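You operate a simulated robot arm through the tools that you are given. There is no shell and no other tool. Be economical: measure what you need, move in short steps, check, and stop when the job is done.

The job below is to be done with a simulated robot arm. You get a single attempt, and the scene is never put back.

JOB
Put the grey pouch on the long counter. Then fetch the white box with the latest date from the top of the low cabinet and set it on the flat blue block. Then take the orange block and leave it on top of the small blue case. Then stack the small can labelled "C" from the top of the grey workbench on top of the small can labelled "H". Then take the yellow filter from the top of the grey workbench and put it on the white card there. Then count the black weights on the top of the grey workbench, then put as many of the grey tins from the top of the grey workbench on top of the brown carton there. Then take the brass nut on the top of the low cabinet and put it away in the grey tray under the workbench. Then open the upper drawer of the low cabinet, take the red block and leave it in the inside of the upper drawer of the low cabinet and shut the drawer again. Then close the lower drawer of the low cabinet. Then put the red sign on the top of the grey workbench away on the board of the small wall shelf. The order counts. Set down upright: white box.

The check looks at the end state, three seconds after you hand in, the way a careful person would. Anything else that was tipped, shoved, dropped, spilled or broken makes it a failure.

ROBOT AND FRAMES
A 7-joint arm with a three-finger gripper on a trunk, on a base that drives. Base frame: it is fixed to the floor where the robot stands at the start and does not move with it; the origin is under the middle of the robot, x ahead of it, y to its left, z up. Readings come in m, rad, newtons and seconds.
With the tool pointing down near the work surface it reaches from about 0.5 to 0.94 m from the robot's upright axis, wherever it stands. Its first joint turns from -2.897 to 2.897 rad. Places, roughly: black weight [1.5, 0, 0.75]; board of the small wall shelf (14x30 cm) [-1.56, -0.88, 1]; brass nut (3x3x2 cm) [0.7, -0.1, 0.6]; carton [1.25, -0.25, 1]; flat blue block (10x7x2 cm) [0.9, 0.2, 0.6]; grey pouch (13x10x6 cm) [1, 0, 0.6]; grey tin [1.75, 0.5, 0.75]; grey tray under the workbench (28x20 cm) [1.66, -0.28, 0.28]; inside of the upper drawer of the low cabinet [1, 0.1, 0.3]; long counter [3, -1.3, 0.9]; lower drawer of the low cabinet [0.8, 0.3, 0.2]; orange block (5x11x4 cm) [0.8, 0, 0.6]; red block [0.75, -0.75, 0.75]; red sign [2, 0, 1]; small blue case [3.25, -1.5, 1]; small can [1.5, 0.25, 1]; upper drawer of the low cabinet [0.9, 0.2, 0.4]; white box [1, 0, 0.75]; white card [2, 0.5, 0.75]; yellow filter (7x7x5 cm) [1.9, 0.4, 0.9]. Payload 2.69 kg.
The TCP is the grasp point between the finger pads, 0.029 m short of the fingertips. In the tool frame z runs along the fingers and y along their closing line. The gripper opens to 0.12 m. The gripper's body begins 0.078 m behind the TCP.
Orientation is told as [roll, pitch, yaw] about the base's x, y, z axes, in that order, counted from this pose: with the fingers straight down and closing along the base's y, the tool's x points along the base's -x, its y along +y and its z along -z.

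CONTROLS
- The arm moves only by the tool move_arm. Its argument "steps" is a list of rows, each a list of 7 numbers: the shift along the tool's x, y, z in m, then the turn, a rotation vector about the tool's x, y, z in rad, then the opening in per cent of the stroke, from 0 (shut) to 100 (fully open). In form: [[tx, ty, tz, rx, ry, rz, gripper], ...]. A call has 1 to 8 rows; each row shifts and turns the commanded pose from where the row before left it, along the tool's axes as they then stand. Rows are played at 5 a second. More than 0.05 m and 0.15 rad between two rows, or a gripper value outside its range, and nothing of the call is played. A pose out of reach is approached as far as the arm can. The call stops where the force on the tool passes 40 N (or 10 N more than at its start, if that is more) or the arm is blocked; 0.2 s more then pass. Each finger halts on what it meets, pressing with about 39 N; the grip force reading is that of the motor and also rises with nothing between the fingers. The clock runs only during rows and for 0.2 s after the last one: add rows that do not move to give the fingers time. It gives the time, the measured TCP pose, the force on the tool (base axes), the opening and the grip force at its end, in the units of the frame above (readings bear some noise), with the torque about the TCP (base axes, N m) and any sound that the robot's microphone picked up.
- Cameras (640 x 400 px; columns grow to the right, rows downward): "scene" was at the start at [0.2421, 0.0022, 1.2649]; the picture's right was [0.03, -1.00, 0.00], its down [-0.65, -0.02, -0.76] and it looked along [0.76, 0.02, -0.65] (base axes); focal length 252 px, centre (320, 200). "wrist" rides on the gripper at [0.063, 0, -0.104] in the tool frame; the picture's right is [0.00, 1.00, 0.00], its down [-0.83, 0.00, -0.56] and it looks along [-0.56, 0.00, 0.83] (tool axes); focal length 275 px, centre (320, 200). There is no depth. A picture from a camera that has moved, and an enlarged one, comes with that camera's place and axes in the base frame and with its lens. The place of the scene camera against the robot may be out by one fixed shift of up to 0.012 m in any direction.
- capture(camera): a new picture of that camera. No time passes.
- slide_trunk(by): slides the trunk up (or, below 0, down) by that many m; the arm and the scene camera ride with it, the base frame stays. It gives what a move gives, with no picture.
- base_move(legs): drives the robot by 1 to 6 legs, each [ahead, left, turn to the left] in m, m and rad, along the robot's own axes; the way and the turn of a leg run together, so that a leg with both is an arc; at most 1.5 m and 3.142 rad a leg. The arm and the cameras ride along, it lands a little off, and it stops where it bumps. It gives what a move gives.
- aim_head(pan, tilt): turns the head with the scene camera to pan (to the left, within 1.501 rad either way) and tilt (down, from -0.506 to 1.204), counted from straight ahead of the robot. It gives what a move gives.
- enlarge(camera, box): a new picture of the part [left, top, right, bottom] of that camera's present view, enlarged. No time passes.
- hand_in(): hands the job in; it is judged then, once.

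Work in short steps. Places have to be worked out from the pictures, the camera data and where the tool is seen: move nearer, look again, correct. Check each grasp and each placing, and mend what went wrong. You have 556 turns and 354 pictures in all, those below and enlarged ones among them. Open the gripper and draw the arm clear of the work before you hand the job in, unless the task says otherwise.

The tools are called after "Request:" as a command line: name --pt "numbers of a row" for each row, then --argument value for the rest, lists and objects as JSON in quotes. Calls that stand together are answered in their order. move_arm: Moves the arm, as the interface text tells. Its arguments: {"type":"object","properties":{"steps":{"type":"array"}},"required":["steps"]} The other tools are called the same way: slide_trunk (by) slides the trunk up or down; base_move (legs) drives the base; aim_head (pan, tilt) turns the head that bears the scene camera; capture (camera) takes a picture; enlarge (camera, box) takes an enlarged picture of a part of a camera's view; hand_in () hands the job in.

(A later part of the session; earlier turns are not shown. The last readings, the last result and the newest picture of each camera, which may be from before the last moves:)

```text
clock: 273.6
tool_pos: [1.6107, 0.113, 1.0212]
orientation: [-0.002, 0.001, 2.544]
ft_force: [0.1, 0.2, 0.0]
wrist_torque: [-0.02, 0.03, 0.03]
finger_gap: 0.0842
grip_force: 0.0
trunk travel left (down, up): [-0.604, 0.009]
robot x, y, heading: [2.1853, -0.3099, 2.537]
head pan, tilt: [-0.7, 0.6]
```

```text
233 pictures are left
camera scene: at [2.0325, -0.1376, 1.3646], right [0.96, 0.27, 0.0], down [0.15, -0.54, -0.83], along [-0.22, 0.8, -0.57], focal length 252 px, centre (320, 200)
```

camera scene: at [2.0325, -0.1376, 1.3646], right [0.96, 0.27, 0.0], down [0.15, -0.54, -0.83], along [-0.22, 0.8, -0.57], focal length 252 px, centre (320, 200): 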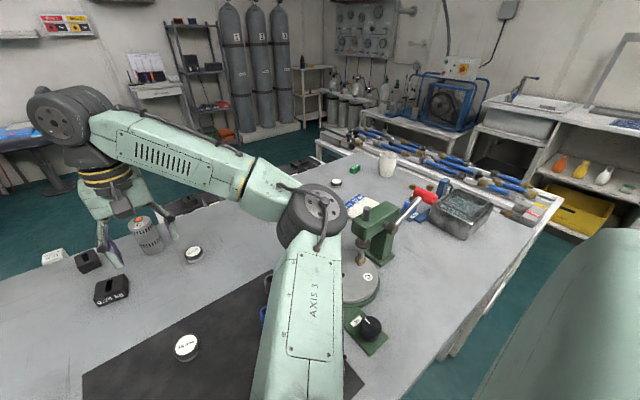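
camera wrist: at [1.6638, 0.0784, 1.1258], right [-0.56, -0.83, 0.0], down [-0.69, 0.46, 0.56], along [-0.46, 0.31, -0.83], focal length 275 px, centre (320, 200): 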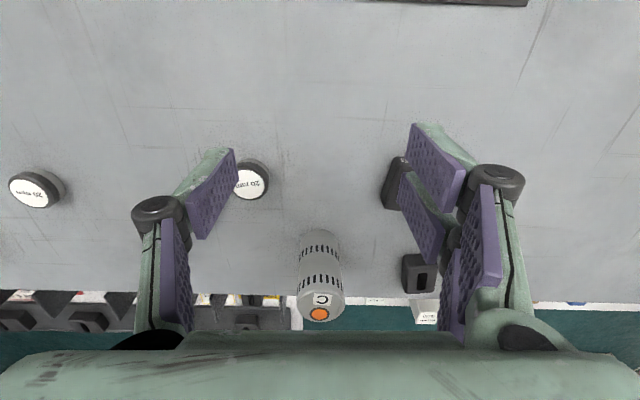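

The press occupies s≈1.25–1.6, d≈1.4–1.65, up to z≈1.05. I'll go round it: back off, strafe to s≈1.85, and come in from there.

Request:
move_arm --pt "0.03 0 -0.03 0 0 0 100" --pt "0.03 0 -0.01 0 0 0 100"

Request:
base_move --legs '[[-0.45, 0, 0], [0, -0.85, 0]]'

Request:
aim_head --pan 0.1 --tilt 0.6

Request:
capture --camera "scene"

```text
clock: 274.2
tool_pos: [1.6607, 0.0801, 1.0615]
orientation: [0.001, 0.001, 2.544]
ft_force: [-0.4, -0.6, 0.2]
wrist_torque: [-0.02, -0.01, 0.01]
finger_gap: 0.1197
grip_force: 0.0
trunk travel left (down, up): [-0.604, 0.009]
robot x, y, heading: [2.1841, -0.3102, 2.542]
head pan, tilt: [-0.7, 0.6]
```

```text
clock: 283.5
tool_pos: [2.5065, 0.5293, 1.0614]
orientation: [-0.003, 0.002, 2.539]
ft_force: [0.2, 0.4, 0.1]
wrist_torque: [0.0, -0.03, -0.01]
finger_gap: 0.1198
grip_force: 0.1
trunk travel left (down, up): [-0.604, 0.009]
robot x, y, heading: [3.027, 0.1356, 2.537]
head pan, tilt: [-0.7, 0.6]
```

```text
clock: 284.6
tool_pos: [2.5074, 0.5287, 1.0611]
orientation: [-0.001, 0.001, 2.539]
ft_force: [-0.5, 0.0, 0.9]
wrist_torque: [0.05, -0.01, -0.03]
finger_gap: 0.1197
grip_force: 0.0
trunk travel left (down, up): [-0.604, 0.009]
robot x, y, heading: [3.0284, 0.1351, 2.537]
head pan, tilt: [0.099, 0.6]
```

```text
232 pictures are left
camera scene: at [2.8246, 0.2678, 1.3646], right [0.49, 0.87, 0.0], down [0.49, -0.27, -0.83], along [-0.72, 0.4, -0.56], focal length 252 px, centre (320, 200)
```

scene: 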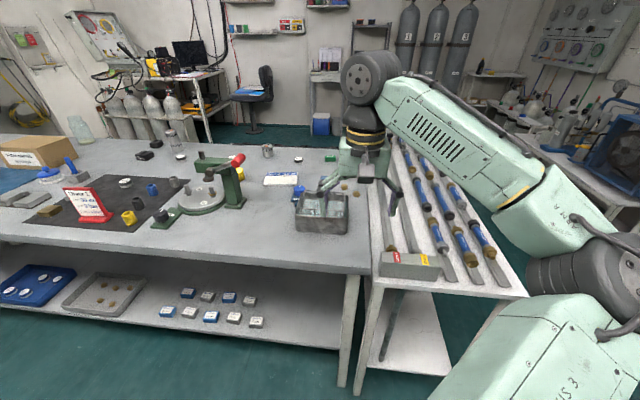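

Good overview: the card is at about (1.30, 1.57), the bench ends at s≈1.9. I move in.

Request:
base_move --legs '[[0.41, 0, 0]]'

Request:
aim_head --pan 0.3 --tilt 0.7

Request:
capture --camera "scene"

Request:
capture --camera "wrist"

```text
clock: 287.1
tool_pos: [2.169, 0.7486, 1.0611]
orientation: [-0.002, 0.001, 2.546]
ft_force: [0.7, 0.2, -0.3]
wrist_torque: [0.02, 0.04, -0.02]
finger_gap: 0.1201
grip_force: 0.1
trunk travel left (down, up): [-0.604, 0.009]
robot x, y, heading: [2.6949, 0.3573, 2.534]
head pan, tilt: [0.099, 0.6]
```

```text
clock: 287.8
tool_pos: [2.1704, 0.7493, 1.0593]
orientation: [-0.002, 0.002, 2.547]
ft_force: [0.5, -0.6, 0.5]
wrist_torque: [0.0, -0.01, -0.02]
finger_gap: 0.1201
grip_force: 0.1
trunk travel left (down, up): [-0.604, 0.009]
robot x, y, heading: [2.6925, 0.357, 2.542]
head pan, tilt: [0.3, 0.7]
```

```text
231 pictures are left
camera scene: at [2.4853, 0.4715, 1.356], right [0.3, 0.96, 0.0], down [0.62, -0.19, -0.77], along [-0.73, 0.23, -0.64], focal length 252 px, centre (320, 200)
```

scene: 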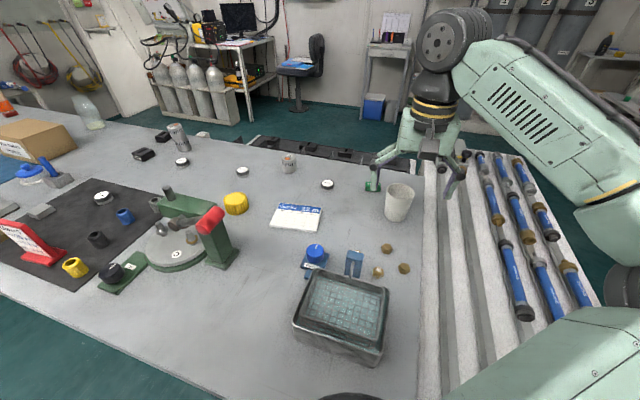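

```text
230 pictures are left
camera wrist: at [2.2215, 0.7137, 1.1657], right [-0.56, -0.83, 0.0], down [-0.69, 0.46, 0.56], along [-0.46, 0.31, -0.83], focal length 275 px, centre (320, 200)
```

wrist: 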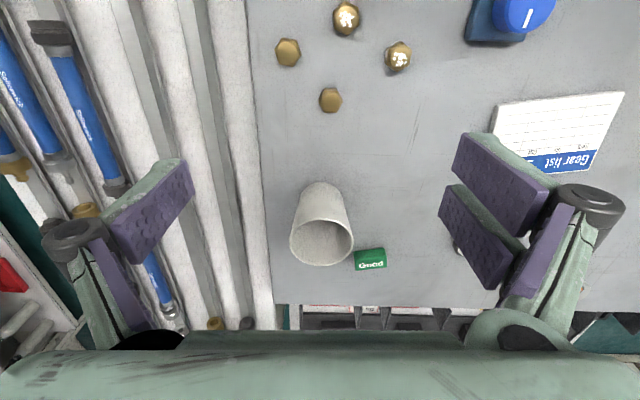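

The filter is left-ahead of me (scene (236,203)), just beyond the press. I move the gripper left along d≈1.35, above the card.

Request:
move_arm --pt "0 0.045 0 0 0 0 100" --pt "0 0.045 0 0 0 0 100" --pt "0 0.045 0 0 0 0 100" --pt "0 0.045 0 0 0 0 100" --pt "-0.005 0.045 0 0 0 0 100" --pt "-0.005 0.045 0.01 0 0 0 100" --pt "-0.005 0.045 0.01 0 0 0 100"

Request:
capture --camera "wrist"

Request:
capture --camera "scene"

```text
clock: 289.4
tool_pos: [1.9783, 0.4958, 1.0417]
orientation: [-0.002, 0.0, 2.545]
ft_force: [0.4, -0.5, 0.0]
wrist_torque: [0.0, 0.0, -0.02]
finger_gap: 0.12
grip_force: 0.1
trunk travel left (down, up): [-0.604, 0.009]
robot x, y, heading: [2.6947, 0.3569, 2.543]
head pan, tilt: [0.3, 0.7]
```

```text
229 pictures are left
camera wrist: at [2.0308, 0.4609, 1.1457], right [-0.56, -0.83, 0.0], down [-0.69, 0.46, 0.56], along [-0.46, 0.31, -0.83], focal length 275 px, centre (320, 200)
```

wrist: 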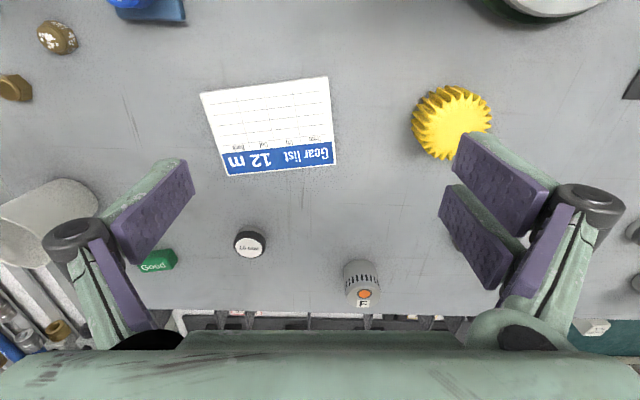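

```text
228 pictures are left
camera scene: at [2.485, 0.4713, 1.356], right [0.3, 0.96, 0.0], down [0.62, -0.19, -0.76], along [-0.73, 0.23, -0.64], focal length 252 px, centre (320, 200)
```

scene: 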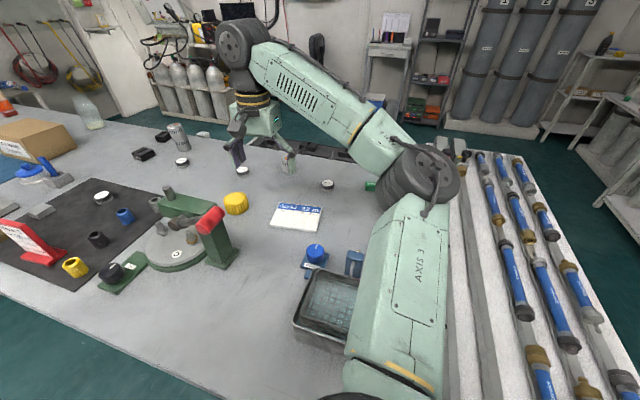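

Filter centre ≈ (1.335, 1.408); card centre ≈ (1.316, 1.578), about 13×9 cm. I move over the filter and go half way down.

Request:
move_arm --pt "-0.006 0.04 0 0 0 0 100" --pt "-0.006 0.04 0 0 0 0 100" --pt "-0.005 0.039 0 0 0 0 100" --pt "0 0 0.05 0 0 0 100" --pt "0 0 0.03 0 0 0 100"

Request:
capture --camera "wrist"

```text
clock: 290.6
tool_pos: [1.8995, 0.4072, 0.9607]
orientation: [0.002, 0.0, 2.546]
ft_force: [-0.1, 0.7, 0.5]
wrist_torque: [-0.03, 0.01, 0.02]
finger_gap: 0.1199
grip_force: 0.1
trunk travel left (down, up): [-0.604, 0.009]
robot x, y, heading: [2.6962, 0.3578, 2.537]
head pan, tilt: [0.3, 0.7]
```

```text
227 pictures are left
camera wrist: at [1.9515, 0.3727, 1.0648], right [-0.56, -0.83, 0.0], down [-0.69, 0.46, 0.55], along [-0.46, 0.31, -0.83], focal length 275 px, centre (320, 200)
```

wrist: 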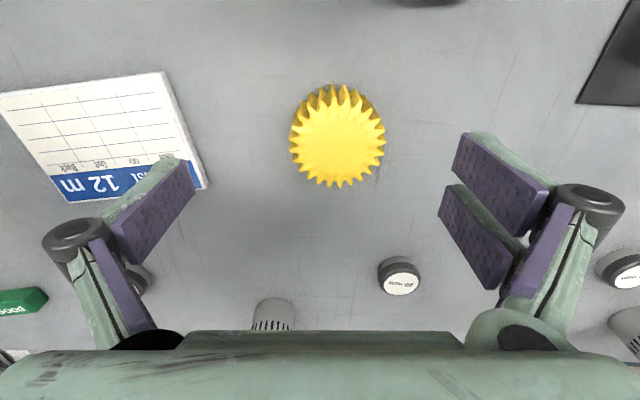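

I correct 1.1 cm sideways and descend to grip.

Request:
move_arm --pt "-0.002 0.011 0.02 0 0 0 100" --pt "0 0 0.03 0 0 0 100" --pt "0 0 0.022 0 0 0 100" --pt "0 0 0 0 0 0 70" --pt "0 0 0 0 0 0 45" --pt "0 0 0 0 0 0 45" --pt "0 0 0 0 0 0 45"

Request:
capture --camera "wrist"

```text
clock: 292.2
tool_pos: [1.8932, 0.3931, 0.9045]
orientation: [-0.001, -0.027, 2.55]
ft_force: [-0.2, 0.7, 0.5]
wrist_torque: [0.0, -0.03, 0.02]
finger_gap: 0.0647
grip_force: 14.6
trunk travel left (down, up): [-0.604, 0.009]
robot x, y, heading: [2.6921, 0.3563, 2.545]
head pan, tilt: [0.3, 0.7]
```

```text
226 pictures are left
camera wrist: at [1.9467, 0.3571, 1.0073], right [-0.55, -0.83, 0.0], down [-0.68, 0.45, 0.58], along [-0.48, 0.32, -0.82], focal length 275 px, centre (320, 200)
```

wrist: 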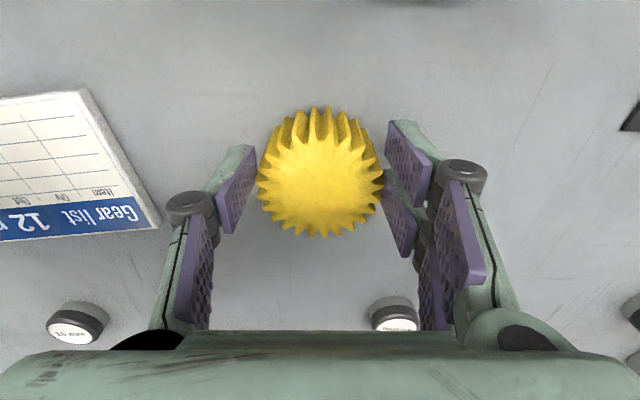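

The tool stopped 1.6 cm high with a slight tilt, which hints that an arm link may be touching something. I look.

Request:
capture --camera "scene"

Request:
enlarge --camera "scene" --box '[140, 100, 420, 300]'

```text
225 pictures are left
camera scene: at [2.4898, 0.4623, 1.3587], right [0.29, 0.96, 0.01], down [0.61, -0.18, -0.77], along [-0.73, 0.23, -0.64], focal length 252 px, centre (320, 200)
```

scene: 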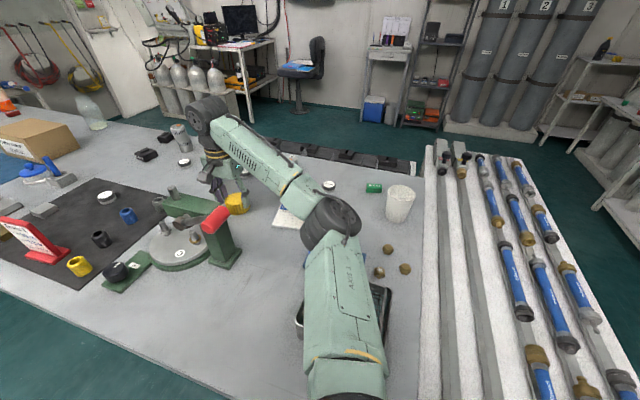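

```text
2.00 times, centred on (280, 200) of scene
camera zoom: at [2.4898, 0.4623, 1.3587], right [0.29, 0.96, 0.01], down [0.61, -0.18, -0.77], along [-0.73, 0.23, -0.64], focal length 504 px, centre (400, 200)
```

zoom: 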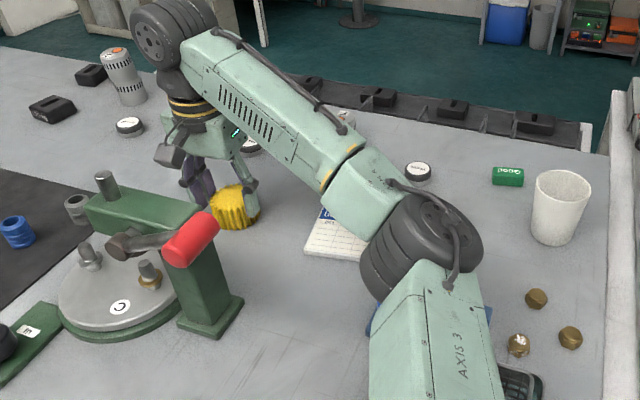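

My own body tipped slightly: the elbow presses on something beneath it (the sink box or blue knob). I raise at once, keeping the filter gripped.

Request:
move_arm --pt "0 0 -0.02 0 0 0 40" --pt "0 0 -0.02 0 0 0 40" --pt "0 0 -0.04 0 0 0 40"

Request:
capture --camera "scene"

Request:
capture --camera "wrist"

```text
clock: 293.0
tool_pos: [1.8926, 0.4005, 0.9668]
orientation: [0.002, 0.005, 2.544]
ft_force: [-0.3, 0.6, -0.7]
wrist_torque: [-0.05, 0.01, 0.01]
finger_gap: 0.0637
grip_force: 38.5
trunk travel left (down, up): [-0.604, 0.009]
robot x, y, heading: [2.6926, 0.3591, 2.543]
head pan, tilt: [0.3, 0.7]
```

```text
223 pictures are left
camera scene: at [2.4856, 0.4727, 1.3553], right [0.3, 0.96, 0.0], down [0.62, -0.19, -0.76], along [-0.73, 0.23, -0.64], focal length 252 px, centre (320, 200)
```

scene: 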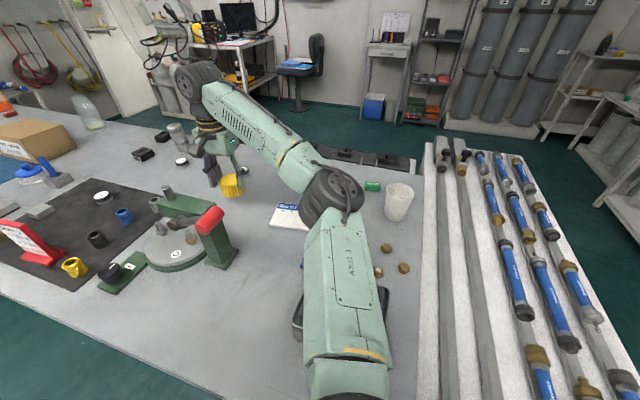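

```text
222 pictures are left
camera wrist: at [1.9437, 0.367, 1.0712], right [-0.56, -0.83, 0.0], down [-0.69, 0.47, 0.55], along [-0.46, 0.31, -0.83], focal length 275 px, centre (320, 200)
```

wrist: 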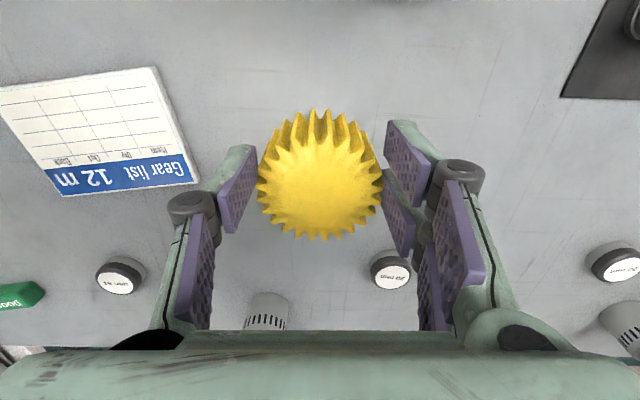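

Level again, with the filter held. I carry it over to the card at this height and then check the objects that were under the arm.

Request:
move_arm --pt "0.005 -0.045 -0.01 0 0 0 40" --pt "0.005 -0.045 -0.01 0 0 0 40" --pt "0.005 -0.045 -0.01 0 0 0 40" --pt "0.005 -0.045 0 0 0 0 40"

Request:
capture --camera "scene"

Request:
capture --camera "wrist"

```text
clock: 294.0
tool_pos: [2.0086, 0.5379, 0.9965]
orientation: [-0.002, 0.002, 2.546]
ft_force: [-0.5, -0.6, 0.6]
wrist_torque: [0.02, -0.01, -0.01]
finger_gap: 0.0637
grip_force: 39.4
trunk travel left (down, up): [-0.604, 0.009]
robot x, y, heading: [2.6943, 0.3586, 2.543]
head pan, tilt: [0.3, 0.7]
```

```text
221 pictures are left
camera scene: at [2.4857, 0.4721, 1.356], right [0.29, 0.96, 0.0], down [0.62, -0.19, -0.77], along [-0.73, 0.23, -0.64], focal length 252 px, centre (320, 200)
```

scene: 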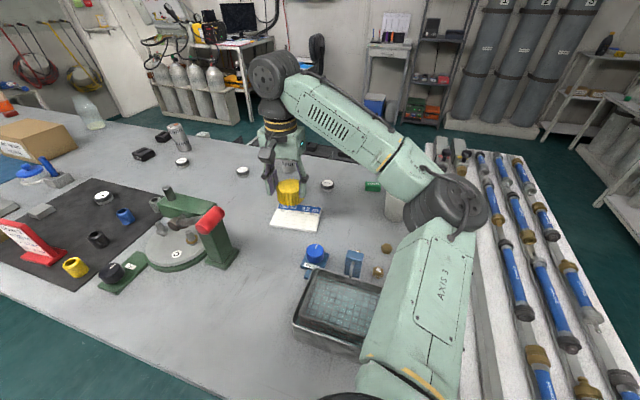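

```text
220 pictures are left
camera wrist: at [2.0601, 0.5038, 1.1023], right [-0.56, -0.83, 0.0], down [-0.69, 0.46, 0.55], along [-0.46, 0.31, -0.83], focal length 275 px, centre (320, 200)
```

wrist: 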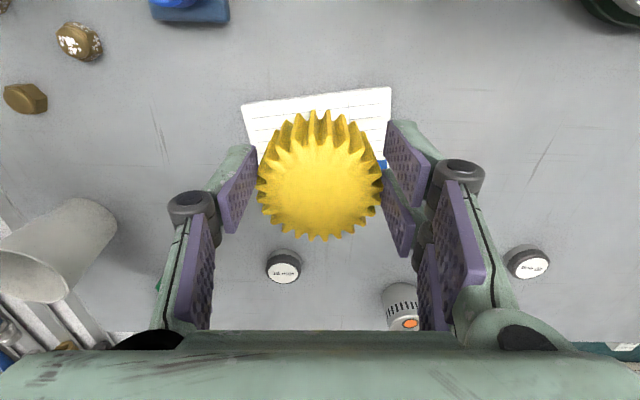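

Everything under the arm still stands as before. Now over the card: 3.7 cm further ahead, then lowering in small steps while watching the tool tilt.

Request:
move_arm --pt "-0.037 0 0 0 0 0 40" --pt "0 0 0.02 0 0 0 40" --pt "0 0 0.02 0 0 0 40" --pt "0 0 0 0 0 0 40"

Request:
capture --camera "wrist"

Request:
enlarge --camera "scene" --box '[220, 140, 500, 320]'

```text
clock: 295.0
tool_pos: [1.978, 0.5577, 0.9572]
orientation: [-0.002, 0.0, 2.546]
ft_force: [0.5, -0.9, -1.0]
wrist_torque: [-0.03, -0.01, -0.01]
finger_gap: 0.0635
grip_force: 39.2
trunk travel left (down, up): [-0.604, 0.009]
robot x, y, heading: [2.6907, 0.3569, 2.539]
head pan, tilt: [0.3, 0.7]
```

```text
219 pictures are left
camera wrist: at [2.0295, 0.523, 1.0619], right [-0.56, -0.83, 0.0], down [-0.69, 0.46, 0.56], along [-0.46, 0.31, -0.83], focal length 275 px, centre (320, 200)
```

wrist: 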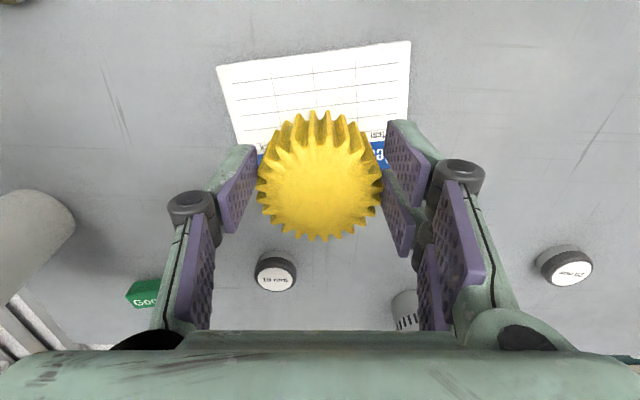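

```text
2.22 times, centred on (360, 230) of scene
camera zoom: at [2.4852, 0.4716, 1.356], right [0.29, 0.96, 0.0], down [0.62, -0.19, -0.76], along [-0.73, 0.23, -0.64], focal length 560 px, centre (231, 133)
```

zoom: 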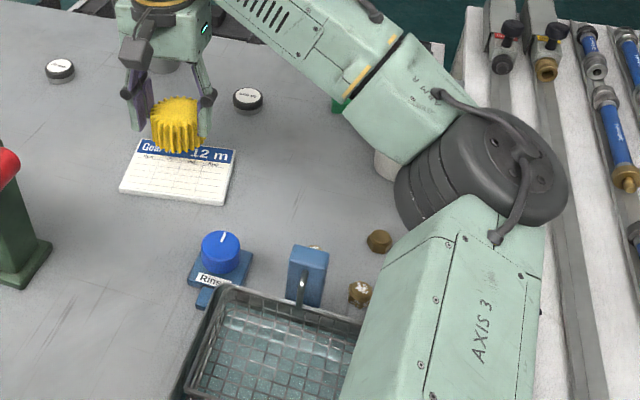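

Aligned with the card. I lower on, step by step.

Request:
move_arm --pt "-0.004 0 0.02 0 0 0 40" --pt "0 0 0.015 0 0 0 40" --pt "0 0 0.008 0 0 0 40" --pt "0 0 0 0 0 0 40"

Request:
move_arm --pt "0 0 0.003 0 0 0 40" --pt "0 0 0 0 0 0 40"

```text
clock: 296.0
tool_pos: [1.976, 0.5602, 0.9157]
orientation: [-0.002, 0.002, 2.549]
ft_force: [0.1, 0.4, 0.1]
wrist_torque: [-0.01, -0.01, 0.03]
finger_gap: 0.0634
grip_force: 38.8
trunk travel left (down, up): [-0.604, 0.009]
robot x, y, heading: [2.6947, 0.3565, 2.544]
head pan, tilt: [0.3, 0.7]
```

```text
clock: 296.6
tool_pos: [1.9768, 0.5604, 0.9133]
orientation: [0.0, -0.001, 2.546]
ft_force: [0.4, 0.7, 5.9]
wrist_torque: [0.15, 0.24, -0.01]
finger_gap: 0.0635
grip_force: 39.4
trunk travel left (down, up): [-0.604, 0.009]
robot x, y, heading: [2.6934, 0.3609, 2.543]
head pan, tilt: [0.3, 0.7]
```

Contact. I release and rise.

Request:
move_arm --pt "0 0 0 0 0 0 60" --pt "0 0 0 0 0 0 80" --pt "0 0 0 0 0 0 80" --pt "0 0 -0.03 0 0 0 80" --pt "0 0 -0.05 0 0 0 80" --pt "0.0 0 -0.04 0 0 0 80"

Request:
capture --camera "wrist"

```text
clock: 298.0
tool_pos: [1.9767, 0.56, 1.0335]
orientation: [-0.002, 0.0, 2.547]
ft_force: [-0.4, -0.6, -0.1]
wrist_torque: [0.06, -0.03, -0.01]
finger_gap: 0.0959
grip_force: 0.0
trunk travel left (down, up): [-0.604, 0.009]
robot x, y, heading: [2.6992, 0.3587, 2.545]
head pan, tilt: [0.3, 0.7]
```

```text
217 pictures are left
camera wrist: at [2.0276, 0.5247, 1.138], right [-0.56, -0.83, 0.0], down [-0.69, 0.46, 0.56], along [-0.46, 0.31, -0.83], focal length 275 px, centre (320, 200)
```

wrist: 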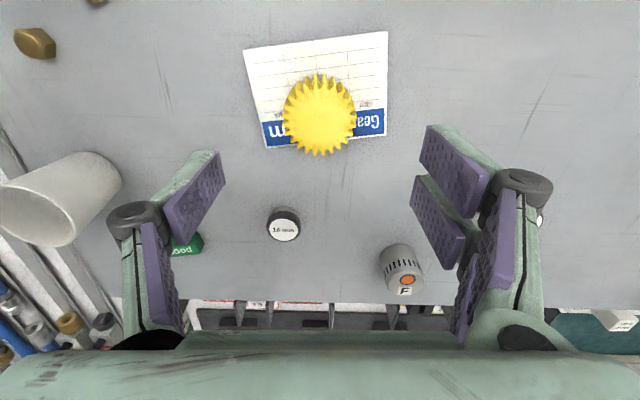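

The filter lies on the card. The bench shows two black weights (0.5 and 0.75 kg). For the tins I return to the middle: draw the arm back, go round the press, and look again.

Request:
move_arm --pt "0 -0.045 -0.02 0 0 0 80" --pt "0.01 -0.045 0 0 0 0 100" --pt "0.01 -0.045 0 0 0 0 100" --pt "0.01 -0.045 0 0 0 0 100" --pt "0.01 -0.045 0 0 0 0 100" --pt "0.01 -0.045 0 0 0 0 100"

Request:
base_move --legs '[[-0.43, 0, 0], [0, 1.05, 0], [0.43, 0, 0]]'

Request:
aim_head --pan 0.0 --tilt 0.7

Request:
capture --camera "scene"

Request:
capture --camera "wrist"

```text
clock: 299.4
tool_pos: [2.169, 0.7576, 1.0537]
orientation: [0.001, 0.003, 2.546]
ft_force: [1.0, -0.8, 0.2]
wrist_torque: [-0.01, 0.01, 0.01]
finger_gap: 0.1201
grip_force: 0.1
trunk travel left (down, up): [-0.604, 0.009]
robot x, y, heading: [2.6954, 0.3601, 2.542]
head pan, tilt: [0.3, 0.7]
```

```text
clock: 312.3
tool_pos: [1.574, -0.1424, 1.0534]
orientation: [-0.003, 0.003, 2.584]
ft_force: [-0.5, 0.0, -0.3]
wrist_torque: [-0.01, 0.01, -0.01]
finger_gap: 0.1198
grip_force: 0.0
trunk travel left (down, up): [-0.604, 0.009]
robot x, y, heading: [2.1161, -0.5192, 2.586]
head pan, tilt: [0.3, 0.7]
```

```text
clock: 313.1
tool_pos: [1.5726, -0.143, 1.0539]
orientation: [-0.002, 0.003, 2.583]
ft_force: [-0.3, -0.1, 0.0]
wrist_torque: [0.02, -0.03, 0.02]
finger_gap: 0.12
grip_force: 0.1
trunk travel left (down, up): [-0.604, 0.009]
robot x, y, heading: [2.1102, -0.5238, 2.579]
head pan, tilt: [0.0, 0.7]
```

```text
216 pictures are left
camera scene: at [1.9107, -0.3928, 1.356], right [0.53, 0.85, 0.0], down [0.55, -0.34, -0.76], along [-0.65, 0.41, -0.64], focal length 252 px, centre (320, 200)
```

scene: 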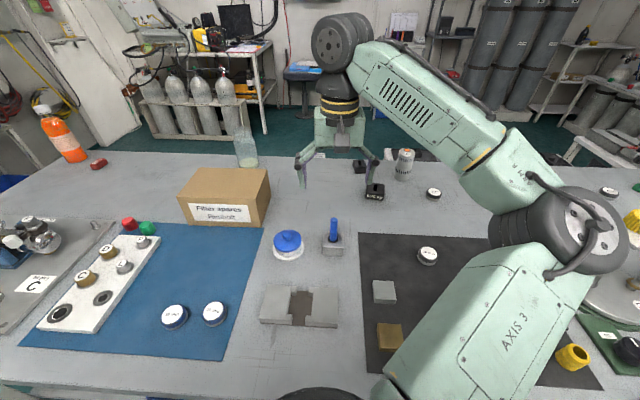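

```text
215 pictures are left
camera wrist: at [1.6257, -0.1753, 1.1577], right [-0.53, -0.85, 0.0], down [-0.71, 0.44, 0.56], along [-0.47, 0.29, -0.83], focal length 275 px, centre (320, 200)
```

wrist: 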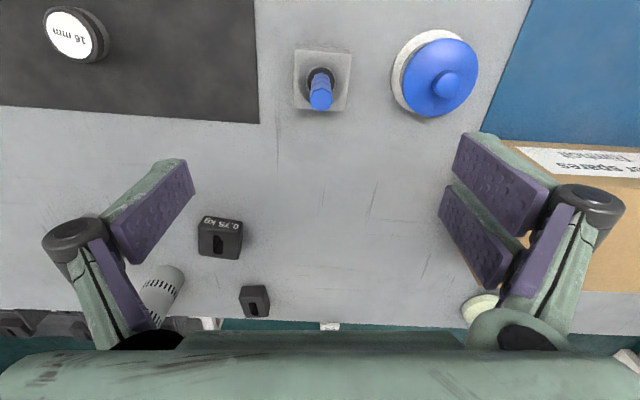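

Carton top: d≈1.165–1.307, s≈0.36–0.58, z≈0.944. The nearest grey tin ("16 mm" on the mat) is at about (1.42, 0.986). I move over it.

Request:
move_arm --pt "0.01 -0.0427 0 0 0 0 100" --pt "0.01 -0.0427 0 0 0 0 100" --pt "0.01 -0.0427 0 0 0 0 100" --pt "0.01 -0.0427 0 0 0 0 100" --pt "0.011 -0.0427 0 0 0 0 100" --pt "0 0 0.05 0 0 0 100"

Request:
capture --camera "wrist"

Request:
capture --camera "scene"

```text
clock: 314.5
tool_pos: [1.7258, 0.0128, 1.0005]
orientation: [-0.001, 0.002, 2.584]
ft_force: [0.4, -0.6, -0.3]
wrist_torque: [-0.01, -0.01, -0.02]
finger_gap: 0.1201
grip_force: 0.1
trunk travel left (down, up): [-0.604, 0.009]
robot x, y, heading: [2.1133, -0.5217, 2.579]
head pan, tilt: [0.0, 0.7]
```

```text
214 pictures are left
camera wrist: at [1.7786, -0.0195, 1.1074], right [-0.53, -0.85, 0.0], down [-0.71, 0.44, 0.56], along [-0.47, 0.29, -0.83], focal length 275 px, centre (320, 200)
```

wrist: 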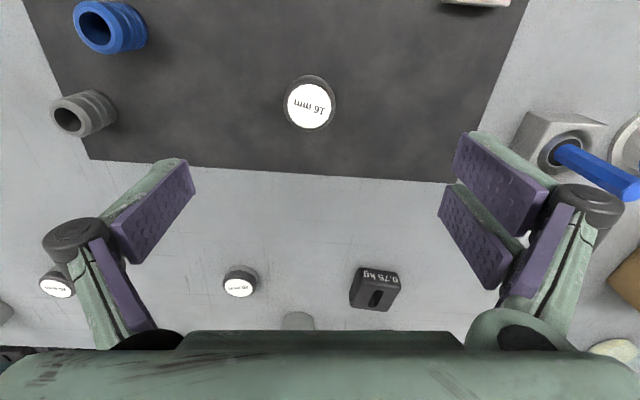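

```text
213 pictures are left
camera scene: at [1.9104, -0.3923, 1.3559], right [0.53, 0.85, 0.0], down [0.55, -0.34, -0.76], along [-0.65, 0.41, -0.64], focal length 252 px, centre (320, 200)
```

scene: 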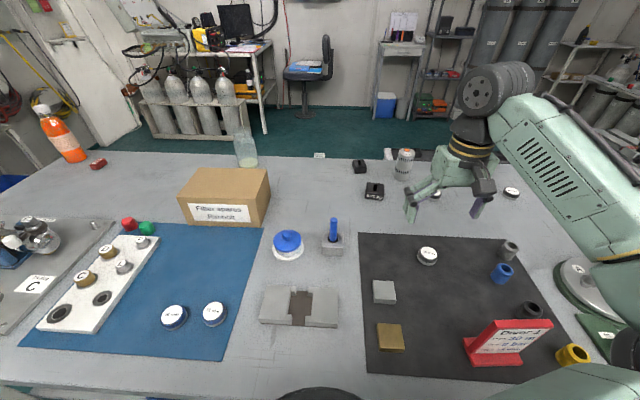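

I correct by 8 mm and descend, watching for any tilt.

Request:
move_arm --pt "0.003 -0.008 0.03 0 0 0 100" --pt "0 0 0.04 0 0 0 80" --pt "0 0 0.03 0 0 0 70" --pt "0 0 0 0 0 0 70"

Request:
capture --camera "wrist"

```text
clock: 315.5
tool_pos: [1.7368, 0.0159, 0.9031]
orientation: [-0.002, 0.001, 2.582]
ft_force: [-0.1, -0.4, -0.1]
wrist_torque: [-0.01, -0.01, 0.02]
finger_gap: 0.084
grip_force: 0.2
trunk travel left (down, up): [-0.604, 0.009]
robot x, y, heading: [2.1149, -0.5228, 2.581]
head pan, tilt: [0.0, 0.7]
```

```text
212 pictures are left
camera wrist: at [1.7894, -0.0172, 1.0079], right [-0.53, -0.85, 0.0], down [-0.71, 0.44, 0.56], along [-0.47, 0.29, -0.83], focal length 275 px, centre (320, 200)
```

wrist: 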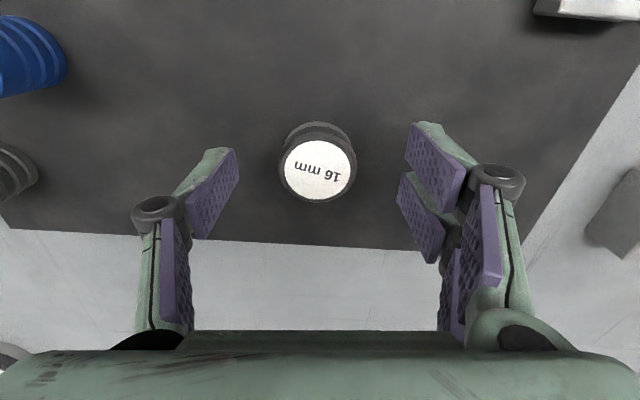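

Request:
move_arm --pt "0 0 0.016 0 0 0 70" --pt "0 0 0 0 0 0 40" --pt "0 0 0 0 0 0 20" --pt "0 0 0 0 0 0 20" --pt "0 0 0 0 0 0 20" --pt "0 0 0 0 0 0 20"

Request:
move_arm --pt "0 0 -0.03 0 0 0 20" --pt "0 0 -0.05 0 0 0 20" --pt "0 0 -0.05 0 0 0 20"

Request:
capture --camera "wrist"

```text
clock: 316.9
tool_pos: [1.7374, 0.0162, 0.8891]
orientation: [-0.001, 0.001, 2.581]
ft_force: [0.8, 0.2, 0.7]
wrist_torque: [0.02, -0.04, 0.02]
finger_gap: 0.0423
grip_force: 37.7
trunk travel left (down, up): [-0.604, 0.009]
robot x, y, heading: [2.1133, -0.5228, 2.578]
head pan, tilt: [0.0, 0.7]
```

```text
clock: 317.7
tool_pos: [1.7377, 0.0168, 1.0203]
orientation: [0.001, 0.001, 2.582]
ft_force: [-0.3, -0.3, -0.1]
wrist_torque: [0.01, 0.01, 0.0]
finger_gap: 0.0424
grip_force: 39.1
trunk travel left (down, up): [-0.604, 0.009]
robot x, y, heading: [2.1133, -0.5206, 2.58]
head pan, tilt: [0.0, 0.7]
```

```text
211 pictures are left
camera wrist: at [1.7894, -0.0171, 1.1239], right [-0.53, -0.85, 0.0], down [-0.71, 0.44, 0.56], along [-0.47, 0.29, -0.83], focal length 275 px, centre (320, 200)
```

wrist: 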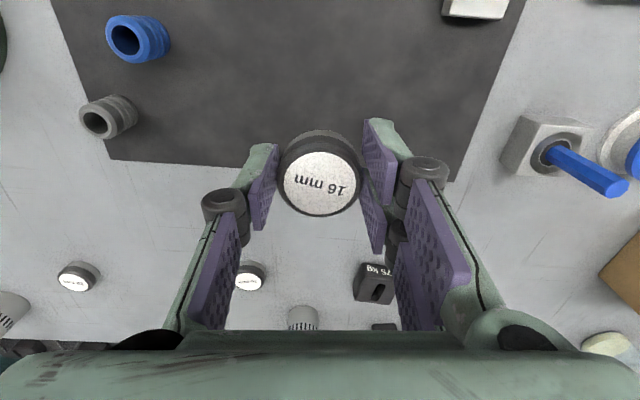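

Held. I carry it over the carton (target d 1.235, s 0.52).

Request:
move_arm --pt "-0.01 0.03 -0.03 0 0 0 20" --pt "-0.019 0.0425 0 0 0 0 20" --pt "-0.019 0.0425 0 0 0 0 20" --pt "-0.019 0.0425 0 0 0 0 20" --pt "-0.019 0.0425 0 0 0 0 20" --pt "-0.019 0.0425 0 0 0 0 20" --pt "-0.019 0.0425 0 0 0 0 20"

Request:
move_arm --pt "-0.019 0.0425 0 0 0 0 20" --pt "-0.019 0.0425 0 0 0 0 20" --pt "-0.019 0.0425 0 0 0 0 20" --pt "-0.019 0.0425 0 0 0 0 20" --pt "-0.01 0.012 0 0 0 0 20"

Request:
capture --camera "wrist"

Request:
capture --camera "scene"

```text
clock: 319.3
tool_pos: [1.4772, -0.1584, 1.0476]
orientation: [-0.001, 0.001, 2.583]
ft_force: [-0.5, 0.6, 0.1]
wrist_torque: [0.01, -0.01, 0.0]
finger_gap: 0.0421
grip_force: 39.0
trunk travel left (down, up): [-0.604, 0.009]
robot x, y, heading: [2.1129, -0.5215, 2.581]
head pan, tilt: [0.0, 0.7]
```

```text
clock: 320.5
tool_pos: [1.3105, -0.2689, 1.0468]
orientation: [-0.002, -0.001, 2.583]
ft_force: [0.6, 0.0, 0.6]
wrist_torque: [0.02, 0.02, -0.02]
finger_gap: 0.0422
grip_force: 39.5
trunk travel left (down, up): [-0.604, 0.009]
robot x, y, heading: [2.1099, -0.518, 2.581]
head pan, tilt: [0.0, 0.7]
```

```text
210 pictures are left
camera wrist: at [1.3629, -0.3021, 1.1515], right [-0.53, -0.85, 0.0], down [-0.71, 0.44, 0.56], along [-0.47, 0.29, -0.83], focal length 275 px, centre (320, 200)
```

wrist: 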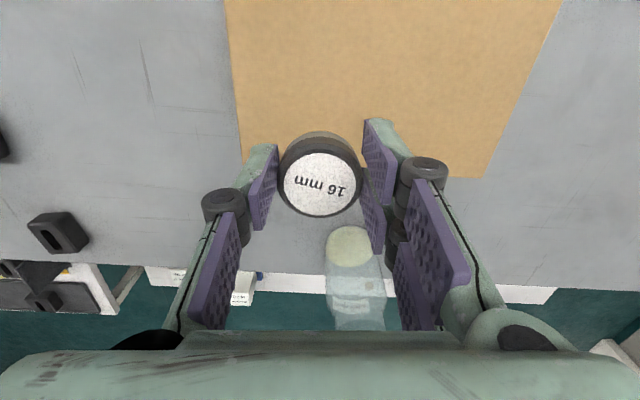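

```text
209 pictures are left
camera scene: at [1.9107, -0.3928, 1.356], right [0.53, 0.85, 0.0], down [0.54, -0.34, -0.76], along [-0.65, 0.41, -0.64], focal length 252 px, centre (320, 200)
```

scene: 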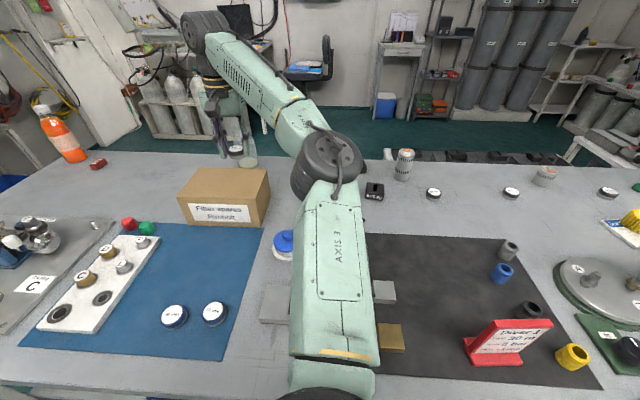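

The carton's far edge is at d≈1.19, so I draw back 2.5 cm and lower.

Request:
move_arm --pt "0.025 0 0.03 0 0 0 20" --pt "0 0 0.025 0 0 0 20" --pt "0 0 0.005 0 0 0 20" --pt "0 0 0 0 0 0 20"

Request:
move_arm --pt "0 0 0.003 0 0 0 20" --pt "0 0 0 0 0 0 20"

Request:
move_arm --pt "0 0 0.003 0 0 0 20" --pt "0 0 0 0 0 0 20"

Request:
capture --camera "wrist"

```text
clock: 321.5
tool_pos: [1.3335, -0.2818, 0.9869]
orientation: [0.001, 0.0, 2.583]
ft_force: [-0.1, 0.0, 2.1]
wrist_torque: [-0.04, -0.06, 0.0]
finger_gap: 0.0421
grip_force: 38.8
trunk travel left (down, up): [-0.604, 0.009]
robot x, y, heading: [2.113, -0.5202, 2.575]
head pan, tilt: [0.0, 0.7]
```

```text
clock: 322.1
tool_pos: [1.3323, -0.2826, 0.986]
orientation: [0.002, -0.003, 2.583]
ft_force: [-3.1, 0.0, 20.8]
wrist_torque: [-0.17, -0.08, -0.03]
finger_gap: 0.0422
grip_force: 39.1
trunk travel left (down, up): [-0.604, 0.009]
robot x, y, heading: [2.1138, -0.5215, 2.576]
head pan, tilt: [0.0, 0.7]
```

```text
clock: 322.7
tool_pos: [1.3342, -0.2811, 0.984]
orientation: [0.0, -0.004, 2.583]
ft_force: [-6.1, -0.9, 29.0]
wrist_torque: [0.04, 0.24, -0.08]
finger_gap: 0.042
grip_force: 39.1
trunk travel left (down, up): [-0.604, 0.009]
robot x, y, heading: [2.1101, -0.5244, 2.579]
head pan, tilt: [0.0, 0.7]
```

```text
208 pictures are left
camera wrist: at [1.3868, -0.3151, 1.0876], right [-0.53, -0.85, 0.0], down [-0.71, 0.44, 0.56], along [-0.48, 0.29, -0.83], focal length 275 px, centre (320, 200)
```

wrist: 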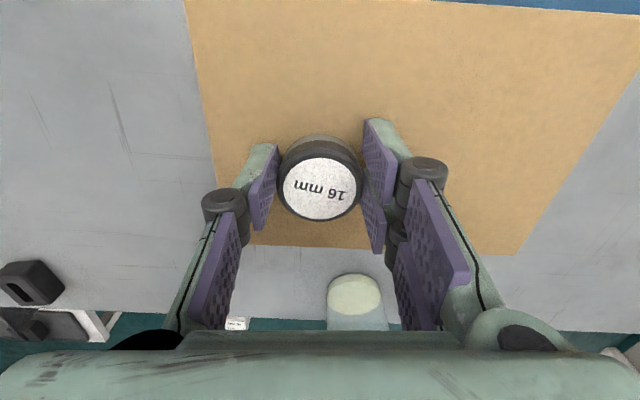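

It stands on the carton. I relieve, open, and rise.

Request:
move_arm --pt "0 0 -0.004 0 0 0 20" --pt "0 0 0 0 0 0 55" --pt "0 0 0 0 0 0 55" --pt "0 0 -0.03 0 0 0 60" --pt "0 0 -0.05 0 0 0 60"

Request:
capture --camera "wrist"

```text
clock: 323.9
tool_pos: [1.3342, -0.2831, 1.0645]
orientation: [-0.001, 0.001, 2.583]
ft_force: [0.4, -1.4, 0.5]
wrist_torque: [-0.03, 0.02, -0.02]
finger_gap: 0.0724
grip_force: 0.0
trunk travel left (down, up): [-0.604, 0.009]
robot x, y, heading: [2.1161, -0.5188, 2.585]
head pan, tilt: [0.0, 0.7]
```

```text
207 pictures are left
camera wrist: at [1.3866, -0.3165, 1.1694], right [-0.53, -0.85, 0.0], down [-0.71, 0.44, 0.56], along [-0.47, 0.29, -0.83], focal length 275 px, centre (320, 200)
```

wrist: 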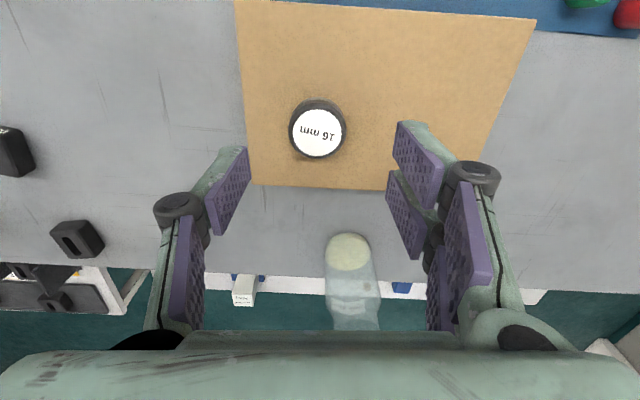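

First tin placed. For the second ("20 mm" at about (1.175, 1.082)) I first bring the base a little closer and square.

Request:
move_arm --pt "0.01 -0.045 0 0 0 0 100" --pt "0.01 -0.045 0 0 0 0 100" --pt "0.01 -0.045 0 0 0 0 100" --pt "0.0 -0.045 0 0 0 0 100" --pt "0 -0.045 0 0 0 0 100"

Request:
base_move --legs '[[0.055, -0.06, -0.04]]'

Request:
move_arm --pt "0 -0.045 0 0 0 0 100" --pt "0 -0.045 0 0 0 0 100" --pt "0 -0.045 0 0 0 0 100" --pt "0 -0.045 0 0 0 0 100"

Request:
capture --camera "wrist"

```text
clock: 325.1
tool_pos: [1.478, -0.1062, 1.0651]
orientation: [0.0, 0.0, 2.585]
ft_force: [-0.2, 0.0, 0.5]
wrist_torque: [-0.04, 0.02, -0.01]
finger_gap: 0.1199
grip_force: 0.0
trunk travel left (down, up): [-0.604, 0.009]
robot x, y, heading: [2.1118, -0.5217, 2.58]
head pan, tilt: [0.0, 0.7]
```

```text
clock: 326.2
tool_pos: [1.4821, -0.0017, 1.0646]
orientation: [0.0, 0.001, 2.543]
ft_force: [-0.7, 0.2, 0.0]
wrist_torque: [-0.02, -0.02, 0.03]
finger_gap: 0.1202
grip_force: 0.0
trunk travel left (down, up): [-0.604, 0.009]
robot x, y, heading: [2.1005, -0.442, 2.539]
head pan, tilt: [0.0, 0.7]
```

```text
clock: 327.2
tool_pos: [1.5852, 0.1463, 1.0669]
orientation: [0.0, 0.001, 2.543]
ft_force: [-0.1, 0.3, -0.3]
wrist_torque: [-0.02, 0.02, 0.01]
finger_gap: 0.12
grip_force: 0.1
trunk travel left (down, up): [-0.604, 0.009]
robot x, y, heading: [2.1009, -0.4482, 2.542]
head pan, tilt: [0.0, 0.7]
```

```text
206 pictures are left
camera wrist: at [1.6369, 0.1111, 1.1712], right [-0.56, -0.83, 0.0], down [-0.69, 0.47, 0.56], along [-0.46, 0.31, -0.83], focal length 275 px, centre (320, 200)
```

wrist: 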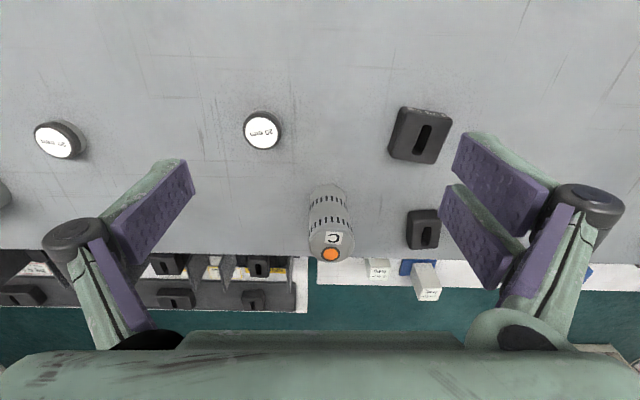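

Tin at about (1.184, 1.080). I move over it and descend.

Request:
move_arm --pt "-0.02 -0.032 0 0 0 0 100" --pt "-0.021 -0.032 0 0 0 0 90" --pt "0 0 0.05 0 0 0 80" --pt "0 0 0.05 0 0 0 70" --pt "0 0 0.05 0 0 0 70"

Request:
capture --camera "wrist"

```text
clock: 328.4
tool_pos: [1.5854, 0.2241, 0.9145]
orientation: [-0.002, 0.0, 2.542]
ft_force: [0.8, 0.3, -0.2]
wrist_torque: [0.01, 0.01, 0.03]
finger_gap: 0.0839
grip_force: 0.1
trunk travel left (down, up): [-0.604, 0.009]
robot x, y, heading: [2.0984, -0.4399, 2.542]
head pan, tilt: [0.0, 0.7]
```

```text
205 pictures are left
camera wrist: at [1.6366, 0.1892, 1.0202], right [-0.56, -0.83, 0.0], down [-0.69, 0.47, 0.56], along [-0.46, 0.31, -0.83], focal length 275 px, centre (320, 200)
```

wrist: 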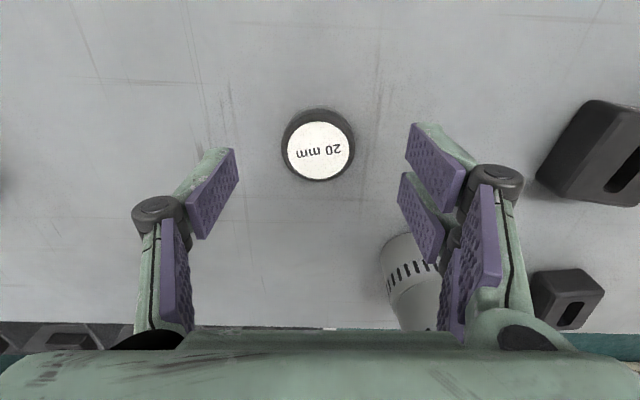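

Centred. I descend, grip and lift straight up.

Request:
move_arm --pt "0 0 0.026 0 0 0 70" --pt "0 0 0 0 0 0 40" --pt "0 0 0 0 0 0 20" --pt "0 0 0 0 0 0 20" --pt "0 0 0 0 0 0 20" --pt "0 0 0 0 0 0 20"

Request:
move_arm --pt "0 0 -0.04 0 0 0 20" --pt "0 0 -0.05 0 0 0 20" --pt "0 0 -0.05 0 0 0 20" --pt "0.02 0.02 -0.03 0 0 0 20"

Request:
capture --camera "wrist"

```text
clock: 329.8
tool_pos: [1.5855, 0.2197, 0.899]
orientation: [-0.014, -0.01, 2.543]
ft_force: [0.7, 2.4, 4.9]
wrist_torque: [0.04, -0.01, -0.04]
finger_gap: 0.0233
grip_force: 0.1
trunk travel left (down, up): [-0.604, 0.009]
robot x, y, heading: [2.103, -0.4384, 2.543]
head pan, tilt: [0.0, 0.7]
```

```text
clock: 330.8
tool_pos: [1.5879, 0.1937, 1.0593]
orientation: [0.0, 0.001, 2.543]
ft_force: [0.0, -0.5, -0.1]
wrist_torque: [0.03, 0.01, -0.01]
finger_gap: 0.0238
grip_force: 0.1
trunk travel left (down, up): [-0.604, 0.009]
robot x, y, heading: [2.0987, -0.445, 2.54]
head pan, tilt: [0.0, 0.7]
```

```text
204 pictures are left
camera wrist: at [1.6395, 0.1589, 1.1636], right [-0.56, -0.83, 0.0], down [-0.69, 0.47, 0.56], along [-0.46, 0.31, -0.83], focal length 275 px, centre (320, 200)
```

wrist: 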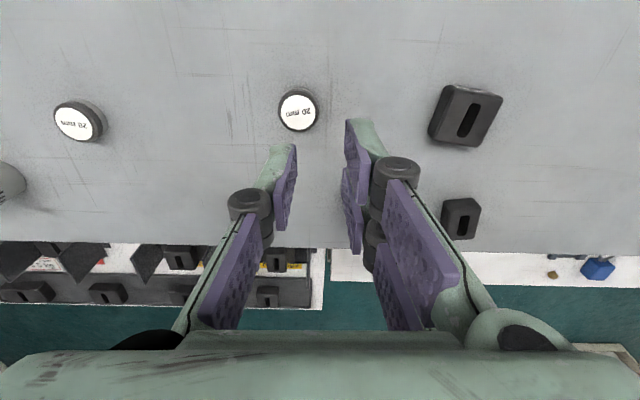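

The tin was not gripped: the tool again stopped about 1 cm high with a tilt. I check the scene for contact and for the can stack.

Request:
capture --camera "scene"

Request:
enlarge --camera "scene" --box '[300, 130, 460, 230]'

```text
203 pictures are left
camera scene: at [1.9039, -0.3068, 1.3559], right [0.57, 0.82, 0.0], down [0.53, -0.36, -0.77], along [-0.63, 0.43, -0.64], focal length 252 px, centre (320, 200)
```

scene: 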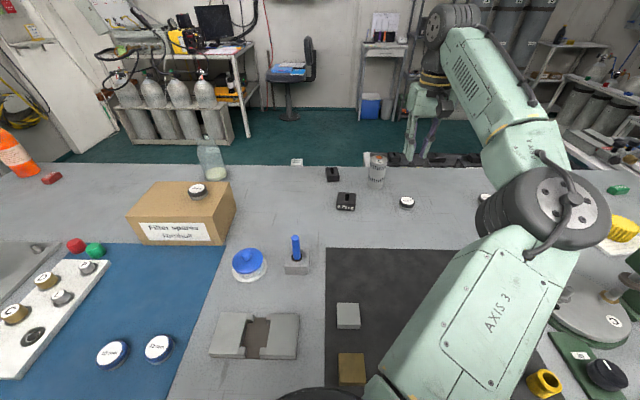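

```text
4.00 times, centred on (380, 180) of scene
camera zoom: at [1.9039, -0.3068, 1.3559], right [0.57, 0.82, 0.0], down [0.53, -0.36, -0.77], along [-0.63, 0.43, -0.64], focal length 1007 px, centre (80, 280)
```

zoom: 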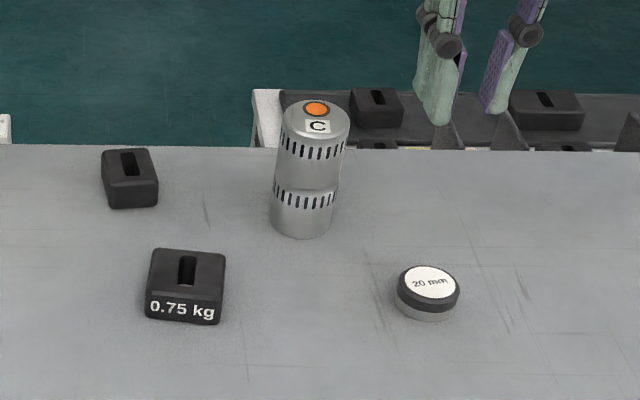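

The stack is fine and the tin has not moved. I go down again to just above the critical height and look at the elbow.

Request:
move_arm --pt "-0.02 -0.02 0.03 0 0 0 70" --pt "0 0 0.05 0 0 0 70" --pt "0 0 0.05 0 0 0 70" --pt "0 0 0.015 0 0 0 70"

Request:
capture --camera "scene"

```text
clock: 331.8
tool_pos: [1.5859, 0.2219, 0.9143]
orientation: [-0.002, 0.001, 2.541]
ft_force: [-0.1, 0.3, 0.7]
wrist_torque: [-0.01, 0.01, -0.03]
finger_gap: 0.0837
grip_force: 0.1
trunk travel left (down, up): [-0.604, 0.009]
robot x, y, heading: [2.0992, -0.4421, 2.542]
head pan, tilt: [0.0, 0.7]
```

```text
201 pictures are left
camera scene: at [1.9036, -0.3064, 1.356], right [0.57, 0.82, 0.0], down [0.53, -0.37, -0.76], along [-0.63, 0.43, -0.64], focal length 252 px, centre (320, 200)
```

scene: 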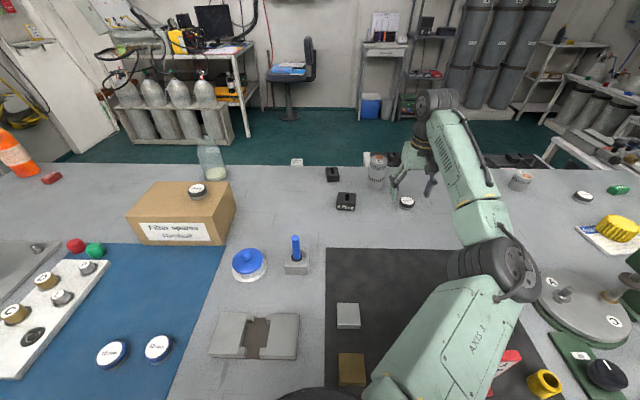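

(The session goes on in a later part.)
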